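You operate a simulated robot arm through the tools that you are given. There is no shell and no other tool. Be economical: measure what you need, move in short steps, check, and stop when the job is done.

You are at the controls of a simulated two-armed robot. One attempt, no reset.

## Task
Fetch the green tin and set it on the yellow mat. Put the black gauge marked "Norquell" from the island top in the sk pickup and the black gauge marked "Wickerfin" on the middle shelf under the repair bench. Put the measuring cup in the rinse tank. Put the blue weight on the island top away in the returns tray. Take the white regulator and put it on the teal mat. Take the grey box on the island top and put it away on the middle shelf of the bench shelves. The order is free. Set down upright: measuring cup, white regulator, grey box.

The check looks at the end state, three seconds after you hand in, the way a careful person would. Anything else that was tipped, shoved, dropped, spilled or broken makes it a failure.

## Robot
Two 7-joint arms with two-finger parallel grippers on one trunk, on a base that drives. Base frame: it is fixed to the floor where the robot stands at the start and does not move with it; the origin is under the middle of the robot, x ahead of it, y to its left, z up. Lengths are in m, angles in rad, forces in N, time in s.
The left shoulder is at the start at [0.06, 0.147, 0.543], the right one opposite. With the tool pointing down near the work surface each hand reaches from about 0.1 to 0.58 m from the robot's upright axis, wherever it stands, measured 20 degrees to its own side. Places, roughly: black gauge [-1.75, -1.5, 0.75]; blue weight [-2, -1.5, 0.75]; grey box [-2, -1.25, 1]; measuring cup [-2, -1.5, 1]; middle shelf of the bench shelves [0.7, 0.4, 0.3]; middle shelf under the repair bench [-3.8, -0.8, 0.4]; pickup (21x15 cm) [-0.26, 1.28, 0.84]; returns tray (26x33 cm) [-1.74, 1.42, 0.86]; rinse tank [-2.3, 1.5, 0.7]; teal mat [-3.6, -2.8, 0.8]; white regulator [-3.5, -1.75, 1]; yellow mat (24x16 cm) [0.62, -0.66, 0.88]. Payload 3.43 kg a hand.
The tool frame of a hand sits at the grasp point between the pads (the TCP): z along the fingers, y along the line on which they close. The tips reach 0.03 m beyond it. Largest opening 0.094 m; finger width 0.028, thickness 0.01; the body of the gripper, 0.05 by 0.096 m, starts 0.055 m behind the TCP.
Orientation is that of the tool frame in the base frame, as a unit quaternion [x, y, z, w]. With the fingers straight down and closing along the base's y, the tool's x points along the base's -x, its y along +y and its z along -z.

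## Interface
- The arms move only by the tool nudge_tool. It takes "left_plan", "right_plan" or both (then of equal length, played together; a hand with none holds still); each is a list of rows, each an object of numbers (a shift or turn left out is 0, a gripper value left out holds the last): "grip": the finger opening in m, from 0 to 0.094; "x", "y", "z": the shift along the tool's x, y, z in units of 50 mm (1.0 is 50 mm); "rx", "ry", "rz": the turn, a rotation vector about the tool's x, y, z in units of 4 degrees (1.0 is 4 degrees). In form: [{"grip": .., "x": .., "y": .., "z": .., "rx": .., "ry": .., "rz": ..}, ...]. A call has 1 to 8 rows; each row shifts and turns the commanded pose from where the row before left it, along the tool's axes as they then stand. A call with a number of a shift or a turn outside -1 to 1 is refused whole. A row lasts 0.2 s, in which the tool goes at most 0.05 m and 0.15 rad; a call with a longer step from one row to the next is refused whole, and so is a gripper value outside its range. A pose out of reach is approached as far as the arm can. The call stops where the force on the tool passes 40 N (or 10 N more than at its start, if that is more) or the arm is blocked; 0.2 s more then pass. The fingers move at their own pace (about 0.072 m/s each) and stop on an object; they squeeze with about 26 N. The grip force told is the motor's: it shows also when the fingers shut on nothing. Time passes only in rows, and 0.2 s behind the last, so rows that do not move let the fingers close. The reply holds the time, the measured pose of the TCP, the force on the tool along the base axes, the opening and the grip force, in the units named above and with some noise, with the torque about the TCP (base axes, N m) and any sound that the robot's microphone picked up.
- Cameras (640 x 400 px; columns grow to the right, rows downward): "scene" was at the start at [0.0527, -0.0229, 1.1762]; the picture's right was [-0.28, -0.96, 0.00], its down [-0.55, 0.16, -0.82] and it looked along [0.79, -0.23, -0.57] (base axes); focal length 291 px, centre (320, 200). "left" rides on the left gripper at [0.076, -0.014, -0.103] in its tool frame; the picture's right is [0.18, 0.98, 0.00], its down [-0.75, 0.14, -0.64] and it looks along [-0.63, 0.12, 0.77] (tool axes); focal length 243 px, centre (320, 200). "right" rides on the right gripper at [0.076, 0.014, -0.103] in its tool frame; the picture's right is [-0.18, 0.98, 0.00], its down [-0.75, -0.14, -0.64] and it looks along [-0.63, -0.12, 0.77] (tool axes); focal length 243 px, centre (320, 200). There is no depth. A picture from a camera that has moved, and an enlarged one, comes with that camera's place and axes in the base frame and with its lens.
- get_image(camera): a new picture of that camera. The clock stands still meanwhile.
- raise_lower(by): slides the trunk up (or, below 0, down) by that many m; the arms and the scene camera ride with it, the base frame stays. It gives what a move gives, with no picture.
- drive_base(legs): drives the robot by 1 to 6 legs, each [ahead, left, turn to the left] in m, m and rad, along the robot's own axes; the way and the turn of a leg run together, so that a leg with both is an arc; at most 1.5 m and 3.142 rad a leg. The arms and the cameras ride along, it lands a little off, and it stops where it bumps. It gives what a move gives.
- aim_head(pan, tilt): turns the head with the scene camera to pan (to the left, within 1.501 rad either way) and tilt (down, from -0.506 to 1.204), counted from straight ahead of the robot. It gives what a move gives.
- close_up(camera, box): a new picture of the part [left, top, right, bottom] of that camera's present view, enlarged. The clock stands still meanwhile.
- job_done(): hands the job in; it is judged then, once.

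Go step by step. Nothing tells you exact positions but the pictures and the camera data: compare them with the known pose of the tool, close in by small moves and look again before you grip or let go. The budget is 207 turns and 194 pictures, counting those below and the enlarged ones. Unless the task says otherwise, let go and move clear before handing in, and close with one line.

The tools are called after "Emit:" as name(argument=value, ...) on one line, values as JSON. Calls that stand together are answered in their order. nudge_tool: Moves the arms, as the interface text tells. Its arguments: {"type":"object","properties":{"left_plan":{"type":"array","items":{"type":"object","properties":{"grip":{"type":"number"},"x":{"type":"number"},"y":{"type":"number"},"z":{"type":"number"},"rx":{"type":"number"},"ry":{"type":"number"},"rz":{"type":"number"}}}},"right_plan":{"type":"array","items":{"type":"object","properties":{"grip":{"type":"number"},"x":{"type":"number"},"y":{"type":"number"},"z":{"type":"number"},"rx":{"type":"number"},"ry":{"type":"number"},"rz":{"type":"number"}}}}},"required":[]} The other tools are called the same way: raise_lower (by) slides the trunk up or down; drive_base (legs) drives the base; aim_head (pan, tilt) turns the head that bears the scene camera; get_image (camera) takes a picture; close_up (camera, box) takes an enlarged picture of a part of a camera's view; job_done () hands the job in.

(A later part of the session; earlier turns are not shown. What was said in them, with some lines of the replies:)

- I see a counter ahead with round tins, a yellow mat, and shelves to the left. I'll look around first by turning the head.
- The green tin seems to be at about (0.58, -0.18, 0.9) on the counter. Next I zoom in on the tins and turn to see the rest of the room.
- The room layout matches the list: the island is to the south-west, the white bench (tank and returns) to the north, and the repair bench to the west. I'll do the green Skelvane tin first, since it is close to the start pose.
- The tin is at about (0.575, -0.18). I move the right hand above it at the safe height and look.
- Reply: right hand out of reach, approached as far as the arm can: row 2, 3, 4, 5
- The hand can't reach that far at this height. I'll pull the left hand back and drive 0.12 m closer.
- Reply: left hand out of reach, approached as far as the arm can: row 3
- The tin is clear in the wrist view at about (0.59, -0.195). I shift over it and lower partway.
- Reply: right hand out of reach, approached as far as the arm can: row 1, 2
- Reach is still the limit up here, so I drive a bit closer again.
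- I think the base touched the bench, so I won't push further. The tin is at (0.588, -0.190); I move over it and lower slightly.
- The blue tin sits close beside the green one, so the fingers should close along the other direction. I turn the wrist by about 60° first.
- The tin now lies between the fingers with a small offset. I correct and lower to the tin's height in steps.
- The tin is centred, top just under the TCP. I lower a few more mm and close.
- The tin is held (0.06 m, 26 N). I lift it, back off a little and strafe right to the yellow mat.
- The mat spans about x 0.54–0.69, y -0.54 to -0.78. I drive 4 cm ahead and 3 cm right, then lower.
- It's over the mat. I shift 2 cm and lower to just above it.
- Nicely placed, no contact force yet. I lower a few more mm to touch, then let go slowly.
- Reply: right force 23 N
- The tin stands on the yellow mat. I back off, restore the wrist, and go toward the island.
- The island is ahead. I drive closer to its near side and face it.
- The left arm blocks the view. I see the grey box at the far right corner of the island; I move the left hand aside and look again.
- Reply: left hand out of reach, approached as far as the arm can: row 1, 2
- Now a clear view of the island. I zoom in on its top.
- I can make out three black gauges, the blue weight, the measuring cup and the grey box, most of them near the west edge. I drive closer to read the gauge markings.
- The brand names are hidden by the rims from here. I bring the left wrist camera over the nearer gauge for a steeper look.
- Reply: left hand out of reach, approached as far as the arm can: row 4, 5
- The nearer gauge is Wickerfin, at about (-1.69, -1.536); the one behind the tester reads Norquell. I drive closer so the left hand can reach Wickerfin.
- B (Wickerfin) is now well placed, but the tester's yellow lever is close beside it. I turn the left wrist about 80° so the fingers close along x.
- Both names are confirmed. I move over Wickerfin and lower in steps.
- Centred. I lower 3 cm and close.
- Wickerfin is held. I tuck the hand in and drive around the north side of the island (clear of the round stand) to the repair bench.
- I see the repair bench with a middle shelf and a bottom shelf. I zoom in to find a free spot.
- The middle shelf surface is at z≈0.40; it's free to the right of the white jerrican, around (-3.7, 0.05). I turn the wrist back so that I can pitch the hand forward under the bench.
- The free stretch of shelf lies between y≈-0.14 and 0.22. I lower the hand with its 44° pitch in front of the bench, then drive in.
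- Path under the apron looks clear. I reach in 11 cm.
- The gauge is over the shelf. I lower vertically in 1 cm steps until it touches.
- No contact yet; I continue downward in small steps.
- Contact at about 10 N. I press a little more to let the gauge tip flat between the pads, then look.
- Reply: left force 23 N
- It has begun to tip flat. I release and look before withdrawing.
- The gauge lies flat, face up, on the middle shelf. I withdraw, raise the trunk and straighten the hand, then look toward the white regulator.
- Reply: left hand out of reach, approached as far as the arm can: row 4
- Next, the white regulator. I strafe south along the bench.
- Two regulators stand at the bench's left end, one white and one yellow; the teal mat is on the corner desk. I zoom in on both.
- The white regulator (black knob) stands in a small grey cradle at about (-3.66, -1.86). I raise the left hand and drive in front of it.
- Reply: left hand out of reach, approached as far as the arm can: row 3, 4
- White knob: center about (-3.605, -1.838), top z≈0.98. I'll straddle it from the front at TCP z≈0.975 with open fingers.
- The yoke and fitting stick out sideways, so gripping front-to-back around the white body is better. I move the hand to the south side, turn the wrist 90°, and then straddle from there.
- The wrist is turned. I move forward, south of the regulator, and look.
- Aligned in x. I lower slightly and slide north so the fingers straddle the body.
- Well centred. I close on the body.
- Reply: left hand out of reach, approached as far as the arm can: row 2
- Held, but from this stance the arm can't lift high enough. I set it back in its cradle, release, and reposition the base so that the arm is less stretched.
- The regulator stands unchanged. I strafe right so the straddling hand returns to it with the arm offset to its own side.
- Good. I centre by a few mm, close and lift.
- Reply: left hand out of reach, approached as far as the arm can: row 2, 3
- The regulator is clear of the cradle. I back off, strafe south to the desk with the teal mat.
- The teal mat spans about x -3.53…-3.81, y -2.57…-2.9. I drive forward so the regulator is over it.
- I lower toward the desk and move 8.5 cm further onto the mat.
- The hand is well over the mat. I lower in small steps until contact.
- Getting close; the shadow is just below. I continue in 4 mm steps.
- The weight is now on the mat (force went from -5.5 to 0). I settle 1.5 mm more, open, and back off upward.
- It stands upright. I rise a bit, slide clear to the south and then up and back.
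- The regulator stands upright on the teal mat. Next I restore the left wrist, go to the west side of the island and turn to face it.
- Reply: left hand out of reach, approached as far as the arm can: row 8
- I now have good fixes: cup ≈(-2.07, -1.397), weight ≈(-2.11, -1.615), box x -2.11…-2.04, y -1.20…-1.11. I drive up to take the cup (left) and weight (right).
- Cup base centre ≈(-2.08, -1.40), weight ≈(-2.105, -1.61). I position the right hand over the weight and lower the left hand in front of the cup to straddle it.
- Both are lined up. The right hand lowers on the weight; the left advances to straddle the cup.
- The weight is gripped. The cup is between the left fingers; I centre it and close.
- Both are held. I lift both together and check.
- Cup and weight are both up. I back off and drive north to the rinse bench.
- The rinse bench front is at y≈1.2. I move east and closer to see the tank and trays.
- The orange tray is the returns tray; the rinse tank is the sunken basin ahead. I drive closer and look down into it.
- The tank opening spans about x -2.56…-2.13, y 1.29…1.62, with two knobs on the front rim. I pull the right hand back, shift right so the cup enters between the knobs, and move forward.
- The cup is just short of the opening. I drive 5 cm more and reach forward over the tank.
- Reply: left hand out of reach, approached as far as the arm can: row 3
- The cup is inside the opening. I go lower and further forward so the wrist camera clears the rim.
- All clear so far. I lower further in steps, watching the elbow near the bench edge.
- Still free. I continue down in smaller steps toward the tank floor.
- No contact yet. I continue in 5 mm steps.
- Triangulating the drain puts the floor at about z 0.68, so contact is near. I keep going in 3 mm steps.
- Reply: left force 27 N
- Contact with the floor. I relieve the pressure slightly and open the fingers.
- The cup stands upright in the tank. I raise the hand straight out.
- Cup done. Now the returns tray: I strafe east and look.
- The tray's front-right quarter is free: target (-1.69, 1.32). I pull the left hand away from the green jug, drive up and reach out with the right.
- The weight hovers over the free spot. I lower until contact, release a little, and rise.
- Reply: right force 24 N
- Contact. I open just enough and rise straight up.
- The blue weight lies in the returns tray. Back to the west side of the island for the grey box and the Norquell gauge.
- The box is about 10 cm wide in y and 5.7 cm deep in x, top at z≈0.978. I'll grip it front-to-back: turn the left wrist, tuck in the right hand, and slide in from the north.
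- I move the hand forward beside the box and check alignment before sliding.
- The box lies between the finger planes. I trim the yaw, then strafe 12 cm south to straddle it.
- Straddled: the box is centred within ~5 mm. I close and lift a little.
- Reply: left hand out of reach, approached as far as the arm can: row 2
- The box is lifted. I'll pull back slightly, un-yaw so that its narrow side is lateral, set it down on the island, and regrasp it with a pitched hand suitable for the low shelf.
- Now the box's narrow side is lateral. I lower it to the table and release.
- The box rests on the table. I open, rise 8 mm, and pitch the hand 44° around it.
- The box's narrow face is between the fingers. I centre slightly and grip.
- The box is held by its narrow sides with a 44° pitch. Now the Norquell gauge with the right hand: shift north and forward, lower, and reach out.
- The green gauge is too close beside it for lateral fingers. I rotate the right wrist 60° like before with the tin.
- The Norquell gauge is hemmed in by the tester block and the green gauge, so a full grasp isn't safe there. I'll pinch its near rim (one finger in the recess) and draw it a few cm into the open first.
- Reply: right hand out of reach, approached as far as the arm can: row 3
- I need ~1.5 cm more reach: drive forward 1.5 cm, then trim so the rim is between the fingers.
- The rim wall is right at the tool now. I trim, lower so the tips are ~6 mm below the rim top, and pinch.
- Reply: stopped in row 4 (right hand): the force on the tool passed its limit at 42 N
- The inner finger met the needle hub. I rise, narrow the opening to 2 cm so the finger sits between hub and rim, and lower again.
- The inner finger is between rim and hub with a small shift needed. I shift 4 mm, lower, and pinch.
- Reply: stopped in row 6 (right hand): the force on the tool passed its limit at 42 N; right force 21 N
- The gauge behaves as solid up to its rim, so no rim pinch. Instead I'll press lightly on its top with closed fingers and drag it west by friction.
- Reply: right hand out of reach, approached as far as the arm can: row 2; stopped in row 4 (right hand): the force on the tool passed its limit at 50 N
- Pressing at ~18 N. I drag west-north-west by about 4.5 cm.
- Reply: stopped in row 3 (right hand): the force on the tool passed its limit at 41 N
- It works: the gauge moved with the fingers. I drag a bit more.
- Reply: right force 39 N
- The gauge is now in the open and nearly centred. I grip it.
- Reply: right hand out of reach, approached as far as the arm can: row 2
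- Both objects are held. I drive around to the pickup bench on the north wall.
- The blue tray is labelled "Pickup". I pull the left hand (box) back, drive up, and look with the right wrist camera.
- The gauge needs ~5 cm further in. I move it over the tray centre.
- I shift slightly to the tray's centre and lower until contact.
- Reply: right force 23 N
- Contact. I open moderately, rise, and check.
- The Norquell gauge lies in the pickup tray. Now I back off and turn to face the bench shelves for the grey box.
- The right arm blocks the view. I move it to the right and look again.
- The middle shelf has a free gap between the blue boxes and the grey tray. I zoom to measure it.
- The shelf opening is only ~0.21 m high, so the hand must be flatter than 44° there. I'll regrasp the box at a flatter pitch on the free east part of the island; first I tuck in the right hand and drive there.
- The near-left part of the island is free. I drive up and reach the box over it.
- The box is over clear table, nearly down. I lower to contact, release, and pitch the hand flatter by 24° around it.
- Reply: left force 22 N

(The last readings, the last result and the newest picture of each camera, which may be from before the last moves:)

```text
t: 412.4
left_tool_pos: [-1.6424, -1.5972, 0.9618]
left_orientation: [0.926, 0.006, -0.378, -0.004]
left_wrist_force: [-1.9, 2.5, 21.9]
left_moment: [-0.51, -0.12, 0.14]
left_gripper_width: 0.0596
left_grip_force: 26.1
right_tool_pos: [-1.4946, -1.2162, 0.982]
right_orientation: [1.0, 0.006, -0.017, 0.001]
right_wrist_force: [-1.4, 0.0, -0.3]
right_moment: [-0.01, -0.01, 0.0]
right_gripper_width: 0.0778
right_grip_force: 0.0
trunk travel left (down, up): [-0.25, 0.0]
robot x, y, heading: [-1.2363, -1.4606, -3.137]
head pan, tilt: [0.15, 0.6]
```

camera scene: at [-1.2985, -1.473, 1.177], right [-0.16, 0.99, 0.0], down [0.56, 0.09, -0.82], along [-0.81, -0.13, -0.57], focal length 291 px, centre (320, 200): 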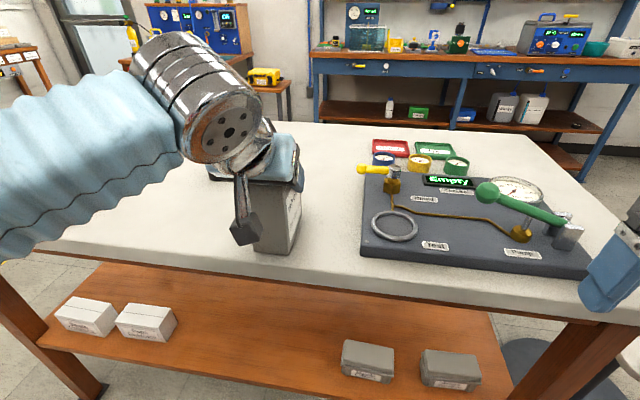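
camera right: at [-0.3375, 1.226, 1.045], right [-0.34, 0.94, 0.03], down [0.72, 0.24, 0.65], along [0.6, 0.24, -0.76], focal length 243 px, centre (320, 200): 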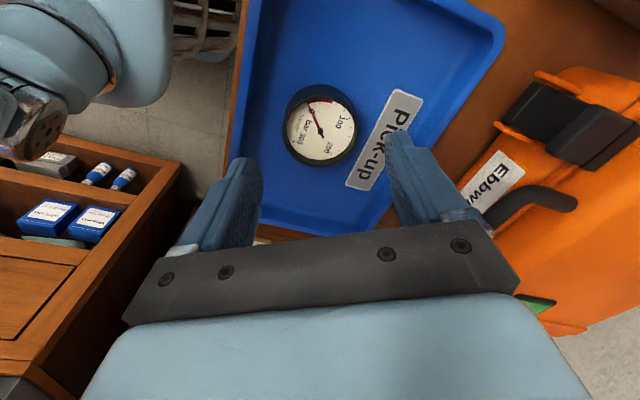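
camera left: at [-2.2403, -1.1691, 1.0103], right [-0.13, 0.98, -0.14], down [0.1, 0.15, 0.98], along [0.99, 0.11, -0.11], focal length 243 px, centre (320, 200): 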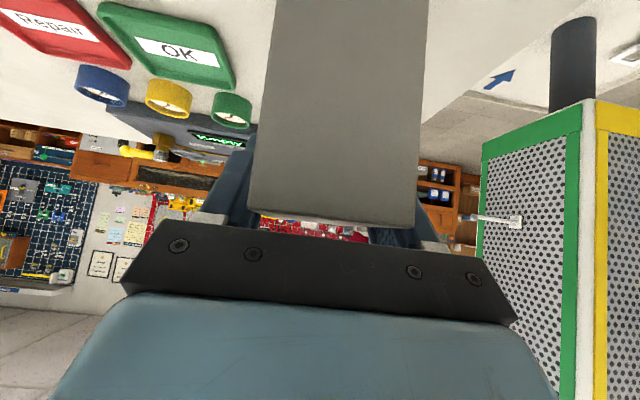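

Emit:
nudge_tool(left_plan=[{"z": -0.02, "x": -0.02}, {"grip": 0.07}, {"grip": 0.094}, {}, {"z": -0.13, "x": 0.13}, {"ry": -1}, {"ry": -1}, {"ry": -1}])

Emit:
nudge_tool(left_plan=[{"ry": -1}, {"ry": -1}, {"ry": -1}, {}])

Emit:
get_image(camera="left")

Emit:
close_up(camera="scene", box=[120, 60, 360, 260])

```text
t: 414.2
left_tool_pos: [-1.6346, -1.5978, 0.9627]
left_orientation: [0.882, 0.006, -0.47, -0.004]
left_wrist_force: [-0.3, -0.4, 0.1]
left_moment: [-0.02, 0.01, -0.01]
left_gripper_width: 0.0941
left_grip_force: 0.1
right_tool_pos: [-1.4958, -1.2186, 0.9818]
right_orientation: [1.0, 0.005, -0.018, 0.001]
right_wrist_force: [0.3, -0.8, -0.6]
right_moment: [0.0, 0.01, 0.0]
right_gripper_width: 0.078
right_grip_force: 0.0
trunk travel left (down, up): [-0.25, 0.0]
robot x, y, heading: [-1.2427, -1.4616, -3.131]
head pan, tilt: [0.15, 0.6]
```

```text
t: 415.2
left_tool_pos: [-1.6333, -1.5975, 0.9616]
left_orientation: [0.829, 0.008, -0.56, -0.002]
left_wrist_force: [0.3, -0.6, 0.8]
left_moment: [0.03, -0.03, -0.01]
left_gripper_width: 0.094
left_grip_force: 0.1
right_tool_pos: [-1.4945, -1.2172, 0.9834]
right_orientation: [1.0, 0.005, -0.017, 0.001]
right_wrist_force: [0.5, 0.0, -0.2]
right_moment: [-0.02, -0.01, 0.01]
right_gripper_width: 0.078
right_grip_force: 0.1
trunk travel left (down, up): [-0.25, 0.0]
robot x, y, heading: [-1.2399, -1.4609, -3.134]
head pan, tilt: [0.15, 0.6]
```

```text
40 pictures are left
camera left: at [-1.5101, -1.5814, 0.9288], right [0.08, -0.98, -0.18], down [0.32, -0.15, 0.94], along [-0.95, -0.13, 0.3], focal length 243 px, centre (320, 200)
```

left: 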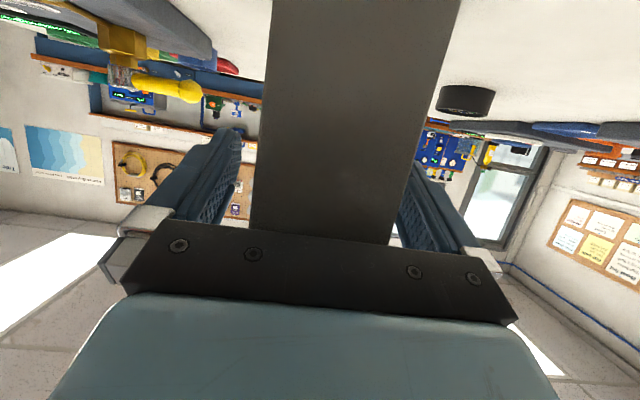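

```text
2.00 times, centred on (240, 160) of scene
camera zoom: at [-1.2983, -1.4729, 1.177], right [-0.16, 0.99, 0.0], down [0.56, 0.09, -0.83], along [-0.81, -0.13, -0.56], focal length 582 px, centre (480, 280)
```

zoom: 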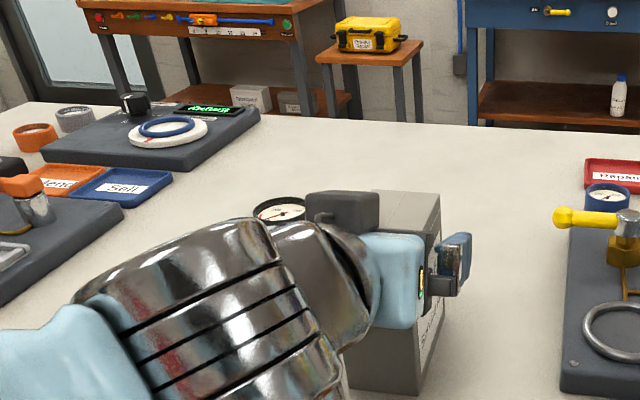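

The hand is at 68° with the box between the fingers. I grip and lift.

Emit:
nudge_tool(left_plan=[{"grip": 0.07}, {"grip": 0.06}, {"grip": 0.05}, {"grip": 0.045}, {"grip": 0.045}, {}])

Emit:
nudge_tool(left_plan=[{"x": -0.4}, {"x": -0.4}, {"z": -0.9}, {"z": -0.9}, {}])

Emit:
get_image(camera="scene")

```text
t: 416.6
left_tool_pos: [-1.6321, -1.5981, 0.9631]
left_orientation: [0.829, 0.007, -0.559, -0.003]
left_wrist_force: [-0.2, 0.8, 1.9]
left_moment: [0.02, 0.03, -0.02]
left_gripper_width: 0.0593
left_grip_force: 25.9
right_tool_pos: [-1.4963, -1.2182, 0.9818]
right_orientation: [1.0, 0.005, -0.017, 0.001]
right_wrist_force: [-0.1, 0.4, 0.0]
right_moment: [0.04, -0.03, -0.01]
right_gripper_width: 0.078
right_grip_force: 0.0
trunk travel left (down, up): [-0.25, 0.0]
robot x, y, heading: [-1.2381, -1.466, -3.132]
head pan, tilt: [0.15, 0.6]
```

```text
t: 417.8
left_tool_pos: [-1.5649, -1.5975, 1.0322]
left_orientation: [0.829, 0.008, -0.559, -0.002]
left_wrist_force: [0.7, -0.3, -1.6]
left_moment: [0.0, -0.03, -0.01]
left_gripper_width: 0.059
left_grip_force: 26.6
right_tool_pos: [-1.4962, -1.2186, 0.9821]
right_orientation: [1.0, 0.005, -0.017, 0.001]
right_wrist_force: [-0.2, 0.2, 0.9]
right_moment: [0.01, 0.03, 0.02]
right_gripper_width: 0.0779
right_grip_force: 0.0
trunk travel left (down, up): [-0.25, 0.0]
robot x, y, heading: [-1.2409, -1.4666, -3.137]
head pan, tilt: [0.15, 0.6]
```

```text
38 pictures are left
camera scene: at [-1.2982, -1.473, 1.177], right [-0.16, 0.99, 0.0], down [0.56, 0.09, -0.83], along [-0.81, -0.13, -0.56], focal length 291 px, centre (320, 200)
```

scene: 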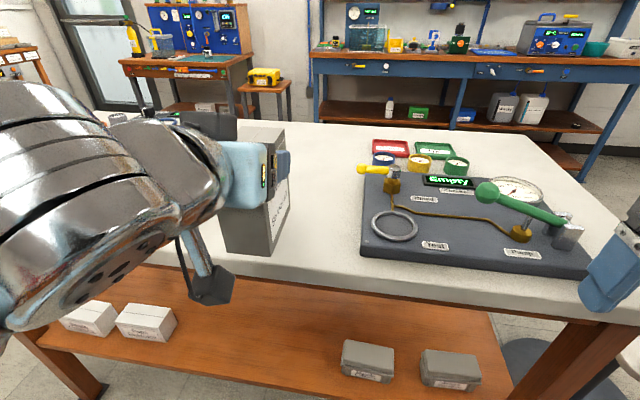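

The box is firmly held at the flatter pitch. I drive back to the bench shelves.

Emit:
drive_base(legs=[[-0.4, 0, 0], [0, 0, -1.85], [1.5, 0, 0], [0.3, 0, 0], [0, 0, -1.295]])

Emit:
raise_lower(by=-0.25)

Emit:
aim_head(pan=0.0, tilt=0.45)

Emit:
get_image(camera="scene")

```text
t: 436.7
left_tool_pos: [-0.0629, 0.4353, 1.0322]
left_orientation: [-0.003, 0.829, -0.005, 0.559]
left_wrist_force: [0.2, -0.1, -2.6]
left_moment: [0.0, 0.01, 0.02]
left_gripper_width: 0.0592
left_grip_force: 25.7
right_tool_pos: [-0.1374, 0.0574, 0.9824]
right_orientation: [0.0, 1.0, 0.001, 0.017]
right_wrist_force: [-0.6, -0.1, 0.9]
right_moment: [0.0, 0.0, 0.02]
right_gripper_width: 0.0779
right_grip_force: 0.0
trunk travel left (down, up): [-0.25, 0.0]
robot x, y, heading: [-0.3883, 0.3025, -0.002]
head pan, tilt: [0.15, 0.6]
```

```text
t: 439.3
left_tool_pos: [-0.0627, 0.4363, 0.7816]
left_orientation: [-0.003, 0.828, -0.005, 0.56]
left_wrist_force: [0.3, -0.8, -2.7]
left_moment: [-0.03, 0.02, -0.01]
left_gripper_width: 0.059
left_grip_force: 26.1
right_tool_pos: [-0.1376, 0.0567, 0.7317]
right_orientation: [0.0, 1.0, 0.001, 0.016]
right_wrist_force: [-0.7, -0.3, -0.1]
right_moment: [0.01, -0.04, 0.03]
right_gripper_width: 0.0781
right_grip_force: 0.0
trunk travel left (down, up): [0.0, 0.25]
robot x, y, heading: [-0.3916, 0.3011, 0.005]
head pan, tilt: [0.15, 0.6]
```

```text
t: 440.0
left_tool_pos: [-0.063, 0.436, 0.7823]
left_orientation: [-0.004, 0.829, -0.005, 0.559]
left_wrist_force: [0.6, -0.7, -1.8]
left_moment: [0.01, 0.02, -0.01]
left_gripper_width: 0.0595
left_grip_force: 26.2
right_tool_pos: [-0.1375, 0.0566, 0.732]
right_orientation: [0.0, 1.0, 0.0, 0.016]
right_wrist_force: [0.0, -0.3, -0.4]
right_moment: [0.01, 0.0, 0.0]
right_gripper_width: 0.078
right_grip_force: 0.1
trunk travel left (down, up): [0.0, 0.25]
robot x, y, heading: [-0.3914, 0.3031, 0.002]
head pan, tilt: [0.0, 0.45]
```

```text
37 pictures are left
camera scene: at [-0.3302, 0.3042, 0.9405], right [0.0, -1.0, 0.0], down [-0.44, 0.0, -0.9], along [0.9, 0.0, -0.44], focal length 291 px, centre (320, 200)
```

scene: 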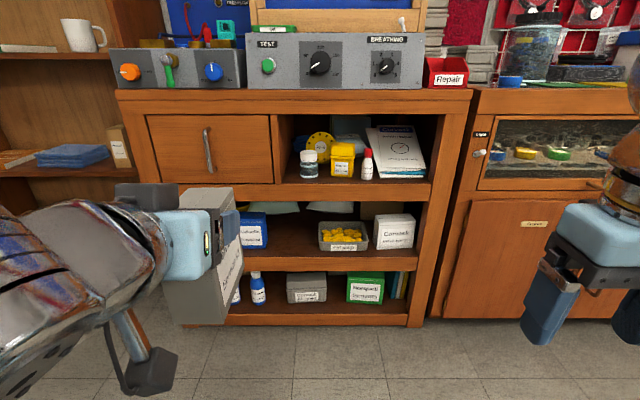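

Emit:
close_up(camera="scene", box=[200, 170, 440, 320])

```text
2.67 times, centred on (320, 245) of scene
camera zoom: at [-0.3302, 0.3042, 0.9405], right [0.0, -1.0, 0.0], down [-0.44, 0.0, -0.9], along [0.9, 0.0, -0.44], focal length 776 px, centre (320, 80)
```

zoom: 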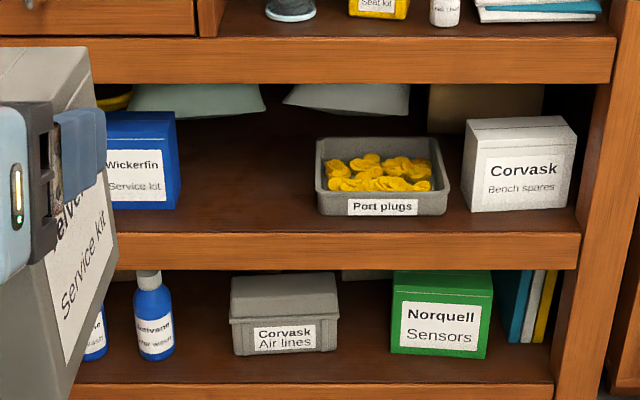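

Triangulated: shelf front x≈0.478, shelf top z≈0.333, upper edge z≈0.544; free gap y 0.31–0.49. I lower the hand to TCP z≈0.45 here, well in front of the shelf.

Emit:
nudge_tool(left_plan=[{"z": 0.52, "x": 0.69}, {"z": 0.52, "x": 0.69}, {"z": 0.52, "x": 0.69}, {"z": 0.52, "x": 0.69}, {"z": 0.52, "x": 0.69}, {"z": 0.52, "x": 0.69}, {"z": 0.52, "x": 0.69}, {"z": 0.52, "x": 0.69}])

Emit:
get_image(camera="left")

```text
t: 441.8
left_tool_pos: [0.0224, 0.3224, 0.5322]
left_orientation: [0.07, 0.813, -0.134, 0.563]
left_wrist_force: [-0.5, -0.3, -1.4]
left_moment: [0.02, 0.02, 0.0]
left_gripper_width: 0.0593
left_grip_force: 25.8
left hand out of reach, approached as far as the arm can: row 5, 6, 7, 8
right_tool_pos: [-0.1357, 0.0568, 0.7323]
right_orientation: [0.0, 1.0, 0.001, 0.018]
right_wrist_force: [0.4, -0.2, -0.8]
right_moment: [-0.01, -0.02, 0.0]
right_gripper_width: 0.0779
right_grip_force: 0.0
trunk travel left (down, up): [0.0, 0.25]
robot x, y, heading: [-0.3918, 0.3026, -0.002]
head pan, tilt: [0.0, 0.45]
stopped in row 8 (left hand): the arm was blocked; the commanded pose is now the measured one
```

```text
35 pictures are left
camera left: at [-0.0999, 0.3365, 0.4962], right [0.19, 0.93, -0.31], down [-0.27, 0.35, 0.9], along [0.94, -0.09, 0.32], focal length 243 px, centre (320, 200)
```

left: 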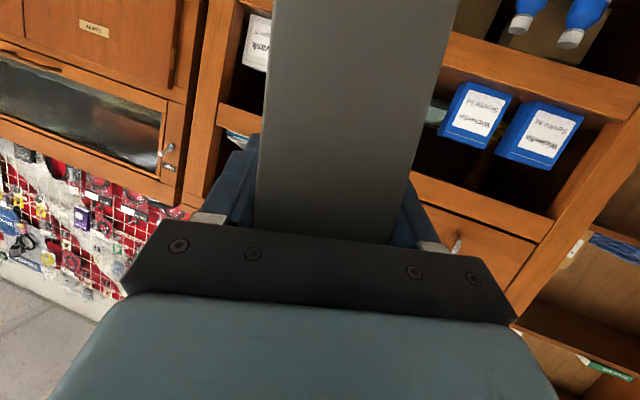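

The arm got blocked: too close in for that height. I back out upward, restoring the orientation, and then lower further forward.

Emit:
nudge_tool(left_plan=[{"x": -0.5, "y": 0.5}, {"x": -0.5, "y": 0.5}, {"x": -0.5, "y": 0.5, "rx": -1}, {"x": -0.5, "y": 0.5, "rx": -1}, {"rx": -1}, {"rx": -1, "rz": 0.4, "ry": 0.3}, {"rx": -0.3}, {}])

```text
t: 443.6
left_tool_pos: [0.0818, 0.4226, 0.6119]
left_orientation: [-0.003, 0.829, -0.001, 0.56]
left_wrist_force: [-0.5, 0.2, -1.6]
left_moment: [0.01, 0.05, -0.02]
left_gripper_width: 0.0591
left_grip_force: 26.2
right_tool_pos: [-0.1359, 0.0557, 0.7324]
right_orientation: [0.0, 1.0, 0.001, 0.017]
right_wrist_force: [0.5, -1.0, -0.4]
right_moment: [0.0, 0.01, -0.03]
right_gripper_width: 0.0782
right_grip_force: 0.0
trunk travel left (down, up): [0.0, 0.25]
robot x, y, heading: [-0.3916, 0.3031, 0.003]
head pan, tilt: [0.0, 0.45]
```

Orientation restored. Now forward first, then down.

Emit:
nudge_tool(left_plan=[{"z": 0.74, "x": -0.3}, {"z": 0.74, "x": -0.3}, {"z": 0.31, "x": 0.77}, {"z": 0.31, "x": 0.77}, {"z": 0.31, "x": 0.77}, {}])

```text
t: 444.9
left_tool_pos: [0.164, 0.4231, 0.4883]
left_orientation: [-0.004, 0.828, -0.002, 0.56]
left_wrist_force: [-0.4, 0.4, -2.0]
left_moment: [-0.02, 0.03, 0.0]
left_gripper_width: 0.0591
left_grip_force: 25.9
right_tool_pos: [-0.1366, 0.0563, 0.7331]
right_orientation: [0.0, 1.0, 0.001, 0.016]
right_wrist_force: [-0.2, 0.2, 0.1]
right_moment: [0.0, 0.0, -0.01]
right_gripper_width: 0.0777
right_grip_force: 0.2
trunk travel left (down, up): [0.0, 0.25]
robot x, y, heading: [-0.3906, 0.3024, 0.003]
head pan, tilt: [0.0, 0.45]
```

Works. I lower the last 4 cm and drive to just in front of the shelf.

Emit:
nudge_tool(left_plan=[{"z": 0.31, "x": 0.77}, {}])

Emit:
drive_base(legs=[[0.21, -0.025, 0]])

Emit:
get_image(camera="scene")

Emit:
get_image(camera="left")

```text
t: 445.6
left_tool_pos: [0.1634, 0.4222, 0.4471]
left_orientation: [-0.004, 0.828, -0.001, 0.56]
left_wrist_force: [0.2, -0.4, -2.5]
left_moment: [-0.03, 0.02, 0.01]
left_gripper_width: 0.0593
left_grip_force: 26.1
right_tool_pos: [-0.1363, 0.0573, 0.7312]
right_orientation: [0.0, 1.0, 0.001, 0.017]
right_wrist_force: [-0.2, 0.1, 0.4]
right_moment: [-0.03, -0.02, 0.0]
right_gripper_width: 0.0779
right_grip_force: 0.0
trunk travel left (down, up): [0.0, 0.25]
robot x, y, heading: [-0.3919, 0.3011, 0.001]
head pan, tilt: [0.0, 0.45]
```

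```text
t: 447.2
left_tool_pos: [0.3712, 0.3951, 0.4488]
left_orientation: [-0.004, 0.829, -0.001, 0.56]
left_wrist_force: [0.1, 0.2, -2.1]
left_moment: [0.05, 0.02, -0.02]
left_gripper_width: 0.0593
left_grip_force: 26.0
right_tool_pos: [0.0741, 0.0303, 0.7329]
right_orientation: [-0.001, 1.0, 0.001, 0.016]
right_wrist_force: [0.3, 0.1, -0.5]
right_moment: [-0.04, 0.02, 0.0]
right_gripper_width: 0.0779
right_grip_force: 0.1
trunk travel left (down, up): [0.0, 0.25]
robot x, y, heading: [-0.1796, 0.2793, -0.0]
head pan, tilt: [0.0, 0.45]
```

```text
34 pictures are left
camera scene: at [-0.12, 0.2784, 0.9405], right [0.0, -1.0, 0.0], down [-0.44, 0.0, -0.9], along [0.9, 0.0, -0.44], focal length 291 px, centre (320, 200)
```

scene: 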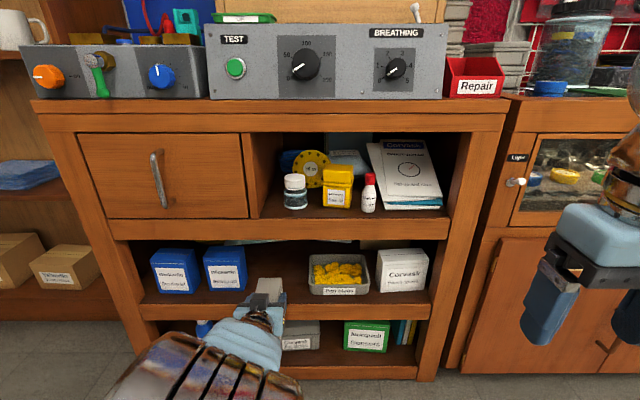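

```text
33 pictures are left
camera left: at [0.2495, 0.3808, 0.4147], right [-0.07, 0.98, -0.18], down [-0.31, 0.15, 0.94], along [0.95, 0.12, 0.3], focal length 243 px, centre (320, 200)
```

left: 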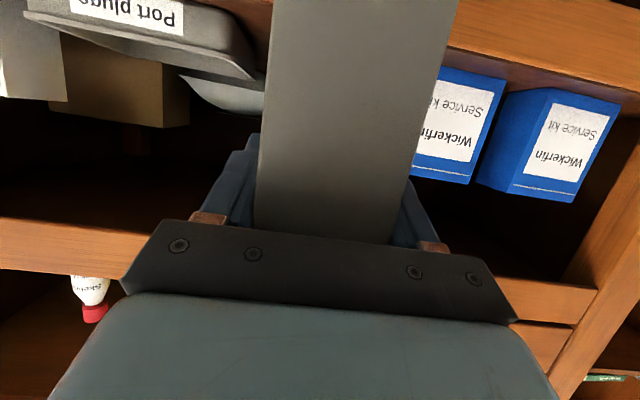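

Aligned with the gap. I raise 1 cm for clearance and drive straight in.

Emit:
nudge_tool(left_plan=[{"z": -0.075, "x": -0.185}, {}])

Emit:
drive_base(legs=[[0.1, 0.003, 0]])

Emit:
get_image(camera="left")

Emit:
get_image(camera="scene")

```text
t: 447.8
left_tool_pos: [0.3734, 0.3972, 0.4584]
left_orientation: [-0.003, 0.829, -0.001, 0.56]
left_wrist_force: [0.2, 0.3, -1.8]
left_moment: [-0.02, 0.01, 0.03]
left_gripper_width: 0.0593
left_grip_force: 25.9
right_tool_pos: [0.0734, 0.0305, 0.7324]
right_orientation: [0.0, 1.0, 0.0, 0.017]
right_wrist_force: [-0.6, 0.1, 0.0]
right_moment: [0.05, 0.0, 0.0]
right_gripper_width: 0.0781
right_grip_force: 0.1
trunk travel left (down, up): [0.0, 0.25]
robot x, y, heading: [-0.1785, 0.2757, -0.002]
head pan, tilt: [0.0, 0.45]
```

```text
t: 449.0
left_tool_pos: [0.4758, 0.3987, 0.458]
left_orientation: [-0.004, 0.829, -0.001, 0.56]
left_wrist_force: [0.1, 0.1, -2.1]
left_moment: [0.01, 0.05, -0.02]
left_gripper_width: 0.0591
left_grip_force: 26.4
right_tool_pos: [0.177, 0.0346, 0.7327]
right_orientation: [0.0, 1.0, 0.001, 0.017]
right_wrist_force: [-0.3, 0.0, -0.2]
right_moment: [0.0, 0.0, -0.01]
right_gripper_width: 0.0782
right_grip_force: 0.2
trunk travel left (down, up): [0.0, 0.25]
robot x, y, heading: [-0.0786, 0.2826, -0.0]
head pan, tilt: [0.0, 0.45]
```

```text
32 pictures are left
camera left: at [0.3522, 0.3845, 0.4244], right [-0.07, 0.98, -0.18], down [-0.31, 0.15, 0.94], along [0.95, 0.13, 0.3], focal length 243 px, centre (320, 200)
```

left: 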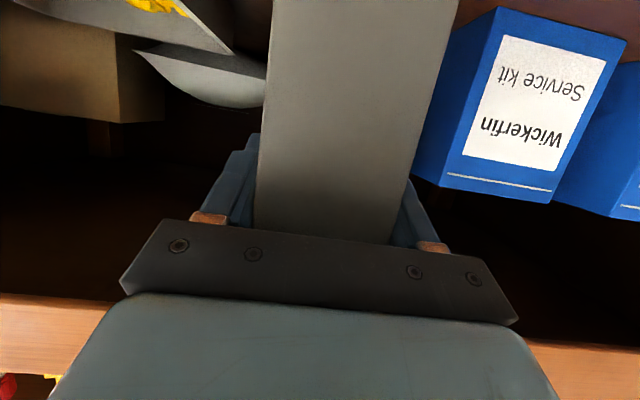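

```text
31 pictures are left
camera scene: at [-0.0171, 0.2815, 0.9405], right [0.0, -1.0, 0.0], down [-0.44, 0.0, -0.9], along [0.9, 0.0, -0.44], focal length 291 px, centre (320, 200)
```

scene: 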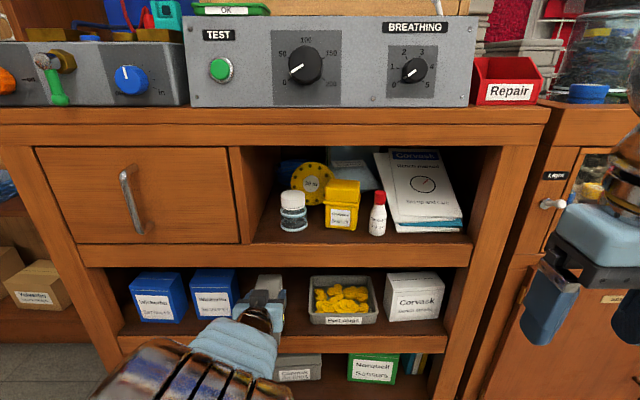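

Centred in the gap. I drive the remaining 8.5 cm.

Emit:
drive_base(legs=[[0.088, 0.0, 0]])

Emit:
get_image(camera="left")

Emit:
get_image(camera="scene")

```text
t: 450.1
left_tool_pos: [0.5656, 0.4006, 0.4582]
left_orientation: [-0.006, 0.829, 0.0, 0.559]
left_wrist_force: [0.3, -1.0, -2.0]
left_moment: [-0.03, 0.04, 0.0]
left_gripper_width: 0.0588
left_grip_force: 25.9
right_tool_pos: [0.2674, 0.0347, 0.7326]
right_orientation: [-0.002, 1.0, 0.001, 0.016]
right_wrist_force: [0.9, -0.5, 0.5]
right_moment: [0.04, -0.03, 0.02]
right_gripper_width: 0.078
right_grip_force: 0.0
trunk travel left (down, up): [0.0, 0.25]
robot x, y, heading: [0.0162, 0.2793, 0.003]
head pan, tilt: [0.0, 0.45]
```

```text
30 pictures are left
camera left: at [0.4421, 0.3858, 0.4244], right [-0.08, 0.98, -0.18], down [-0.32, 0.14, 0.94], along [0.95, 0.13, 0.3], focal length 243 px, centre (320, 200)
```

left: 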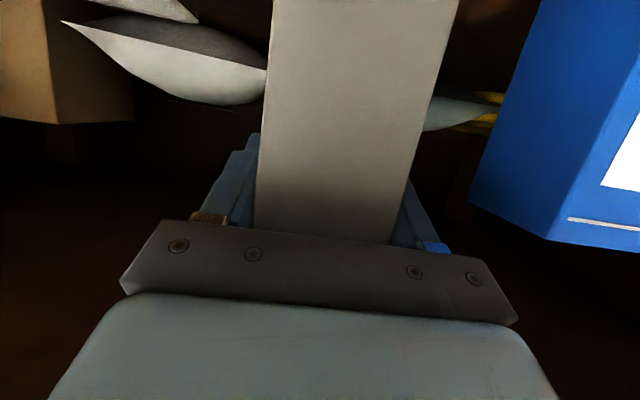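

```text
29 pictures are left
camera scene: at [0.0731, 0.2818, 0.9405], right [0.0, -1.0, 0.0], down [-0.44, 0.0, -0.9], along [0.9, 0.0, -0.44], focal length 291 px, centre (320, 200)
```

scene: 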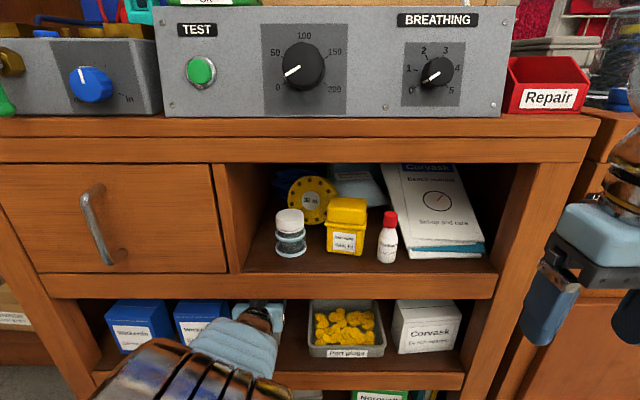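

The box is inside the shelf. I lower vertically in 4–5 mm steps to contact.

Emit:
nudge_tool(left_plan=[{"z": 0.0375, "x": 0.093}, {"z": 0.0375, "x": 0.093}, {"z": 0.03, "x": 0.074}, {"z": 0.02, "x": 0.05}, {}])

```text
t: 451.3
left_tool_pos: [0.5647, 0.4011, 0.44]
left_orientation: [-0.005, 0.829, 0.0, 0.559]
left_wrist_force: [0.1, 0.0, -1.7]
left_moment: [0.04, 0.03, -0.02]
left_gripper_width: 0.0592
left_grip_force: 26.6
right_tool_pos: [0.2672, 0.0348, 0.7315]
right_orientation: [-0.002, 1.0, 0.001, 0.016]
right_wrist_force: [-0.8, 0.4, -0.2]
right_moment: [-0.02, 0.03, 0.02]
right_gripper_width: 0.0779
right_grip_force: 0.0
trunk travel left (down, up): [0.0, 0.25]
robot x, y, heading: [0.0153, 0.2794, 0.001]
head pan, tilt: [0.0, 0.45]
```

Emit:
nudge_tool(left_plan=[{"z": 0.022, "x": 0.056}, {"z": 0.022, "x": 0.056}, {"z": 0.022, "x": 0.056}, {"z": 0.022, "x": 0.056}, {}])

```text
t: 452.5
left_tool_pos: [0.566, 0.4015, 0.4295]
left_orientation: [-0.004, 0.827, -0.002, 0.562]
left_wrist_force: [5.5, 1.3, 27.2]
left_moment: [0.58, 0.41, -0.24]
left_gripper_width: 0.0592
left_grip_force: 25.8
right_tool_pos: [0.2663, 0.0344, 0.7323]
right_orientation: [-0.002, 1.0, 0.002, 0.017]
right_wrist_force: [0.7, -0.5, -0.4]
right_moment: [0.01, 0.02, 0.01]
right_gripper_width: 0.0778
right_grip_force: 0.1
trunk travel left (down, up): [0.0, 0.25]
robot x, y, heading: [0.013, 0.2771, 0.005]
head pan, tilt: [0.0, 0.45]
```

Contact. I relieve the pressure, open the fingers and look.

Emit:
nudge_tool(left_plan=[{"z": -0.015, "x": -0.035}, {}, {"grip": 0.07}, {"grip": 0.085}, {"grip": 0.094}, {}])

Emit:
get_image(camera="left")

```text
t: 453.9
left_tool_pos: [0.5665, 0.4005, 0.4311]
left_orientation: [-0.006, 0.829, 0.0, 0.559]
left_wrist_force: [-0.6, -0.5, -0.6]
left_moment: [0.06, 0.0, 0.0]
left_gripper_width: 0.0941
left_grip_force: 0.1
right_tool_pos: [0.2668, 0.0352, 0.7318]
right_orientation: [-0.002, 1.0, 0.001, 0.018]
right_wrist_force: [-0.7, -0.2, 0.0]
right_moment: [0.01, -0.03, -0.01]
right_gripper_width: 0.078
right_grip_force: 0.0
trunk travel left (down, up): [0.0, 0.25]
robot x, y, heading: [0.0104, 0.279, 0.0]
head pan, tilt: [0.0, 0.45]
```

```text
28 pictures are left
camera left: at [0.4421, 0.3854, 0.3972], right [-0.08, 0.98, -0.18], down [-0.31, 0.14, 0.94], along [0.95, 0.13, 0.3], focal length 243 px, centre (320, 200)
```

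left: 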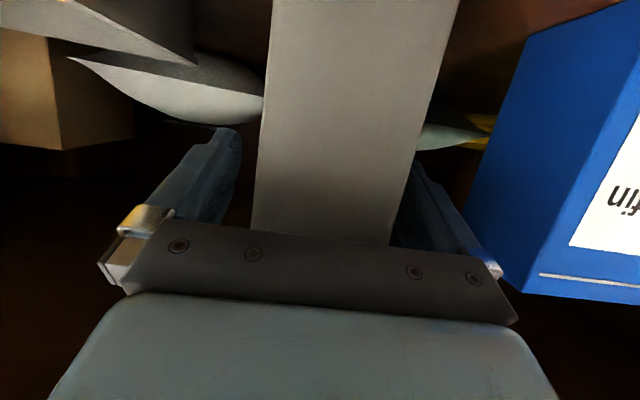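

The box stands free between the fingers. I back straight out.

Emit:
drive_base(legs=[[-0.15, 0.0, 0]])

Emit:
drive_base(legs=[[-0.2, 0.0, 0]])

Emit:
get_image(camera="scene")

```text
t: 455.2
left_tool_pos: [0.4147, 0.3992, 0.4307]
left_orientation: [-0.005, 0.828, 0.0, 0.56]
left_wrist_force: [1.1, 0.3, 0.9]
left_moment: [-0.01, 0.02, 0.0]
left_gripper_width: 0.0941
left_grip_force: 0.0
right_tool_pos: [0.117, 0.034, 0.7314]
right_orientation: [-0.001, 1.0, 0.002, 0.018]
right_wrist_force: [-0.4, -1.1, -0.5]
right_moment: [0.01, -0.01, 0.02]
right_gripper_width: 0.0782
right_grip_force: 0.0
trunk travel left (down, up): [0.0, 0.25]
robot x, y, heading: [-0.1355, 0.2795, -0.0]
head pan, tilt: [0.0, 0.45]
```

```text
t: 456.8
left_tool_pos: [0.2162, 0.3986, 0.4295]
left_orientation: [-0.005, 0.828, 0.0, 0.561]
left_wrist_force: [0.0, 0.1, 0.6]
left_moment: [0.01, -0.01, 0.0]
left_gripper_width: 0.0939
left_grip_force: 0.1
right_tool_pos: [-0.0826, 0.0334, 0.7325]
right_orientation: [-0.002, 1.0, 0.002, 0.018]
right_wrist_force: [0.5, 0.2, 0.4]
right_moment: [0.02, 0.01, 0.0]
right_gripper_width: 0.078
right_grip_force: 0.1
trunk travel left (down, up): [0.0, 0.25]
robot x, y, heading: [-0.3387, 0.2767, 0.004]
head pan, tilt: [0.0, 0.45]
```

```text
27 pictures are left
camera scene: at [-0.2775, 0.2808, 0.9405], right [0.0, -1.0, 0.0], down [-0.44, 0.0, -0.9], along [0.9, 0.0, -0.44], focal length 291 px, centre (320, 200)
```

scene: 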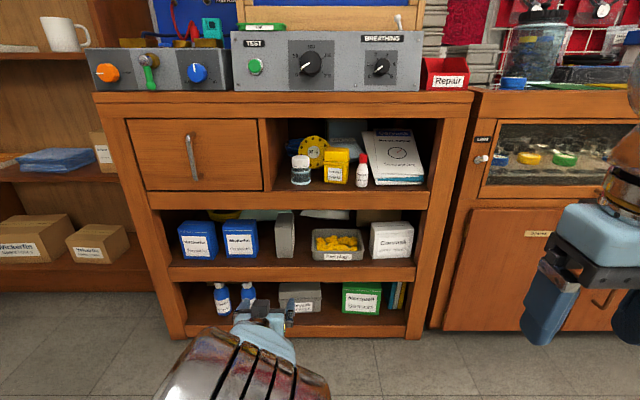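

The grey box stands upright on the middle shelf, and I saw each of the other items in its place when I let it go. Both hands are clear and empty, so I hand in.

Emit:
job_done()

```text
The job is handed in.
```

I moved all eight items to where you wanted them and handed in, with the measuring cup, white regulator and grey box standing upright.
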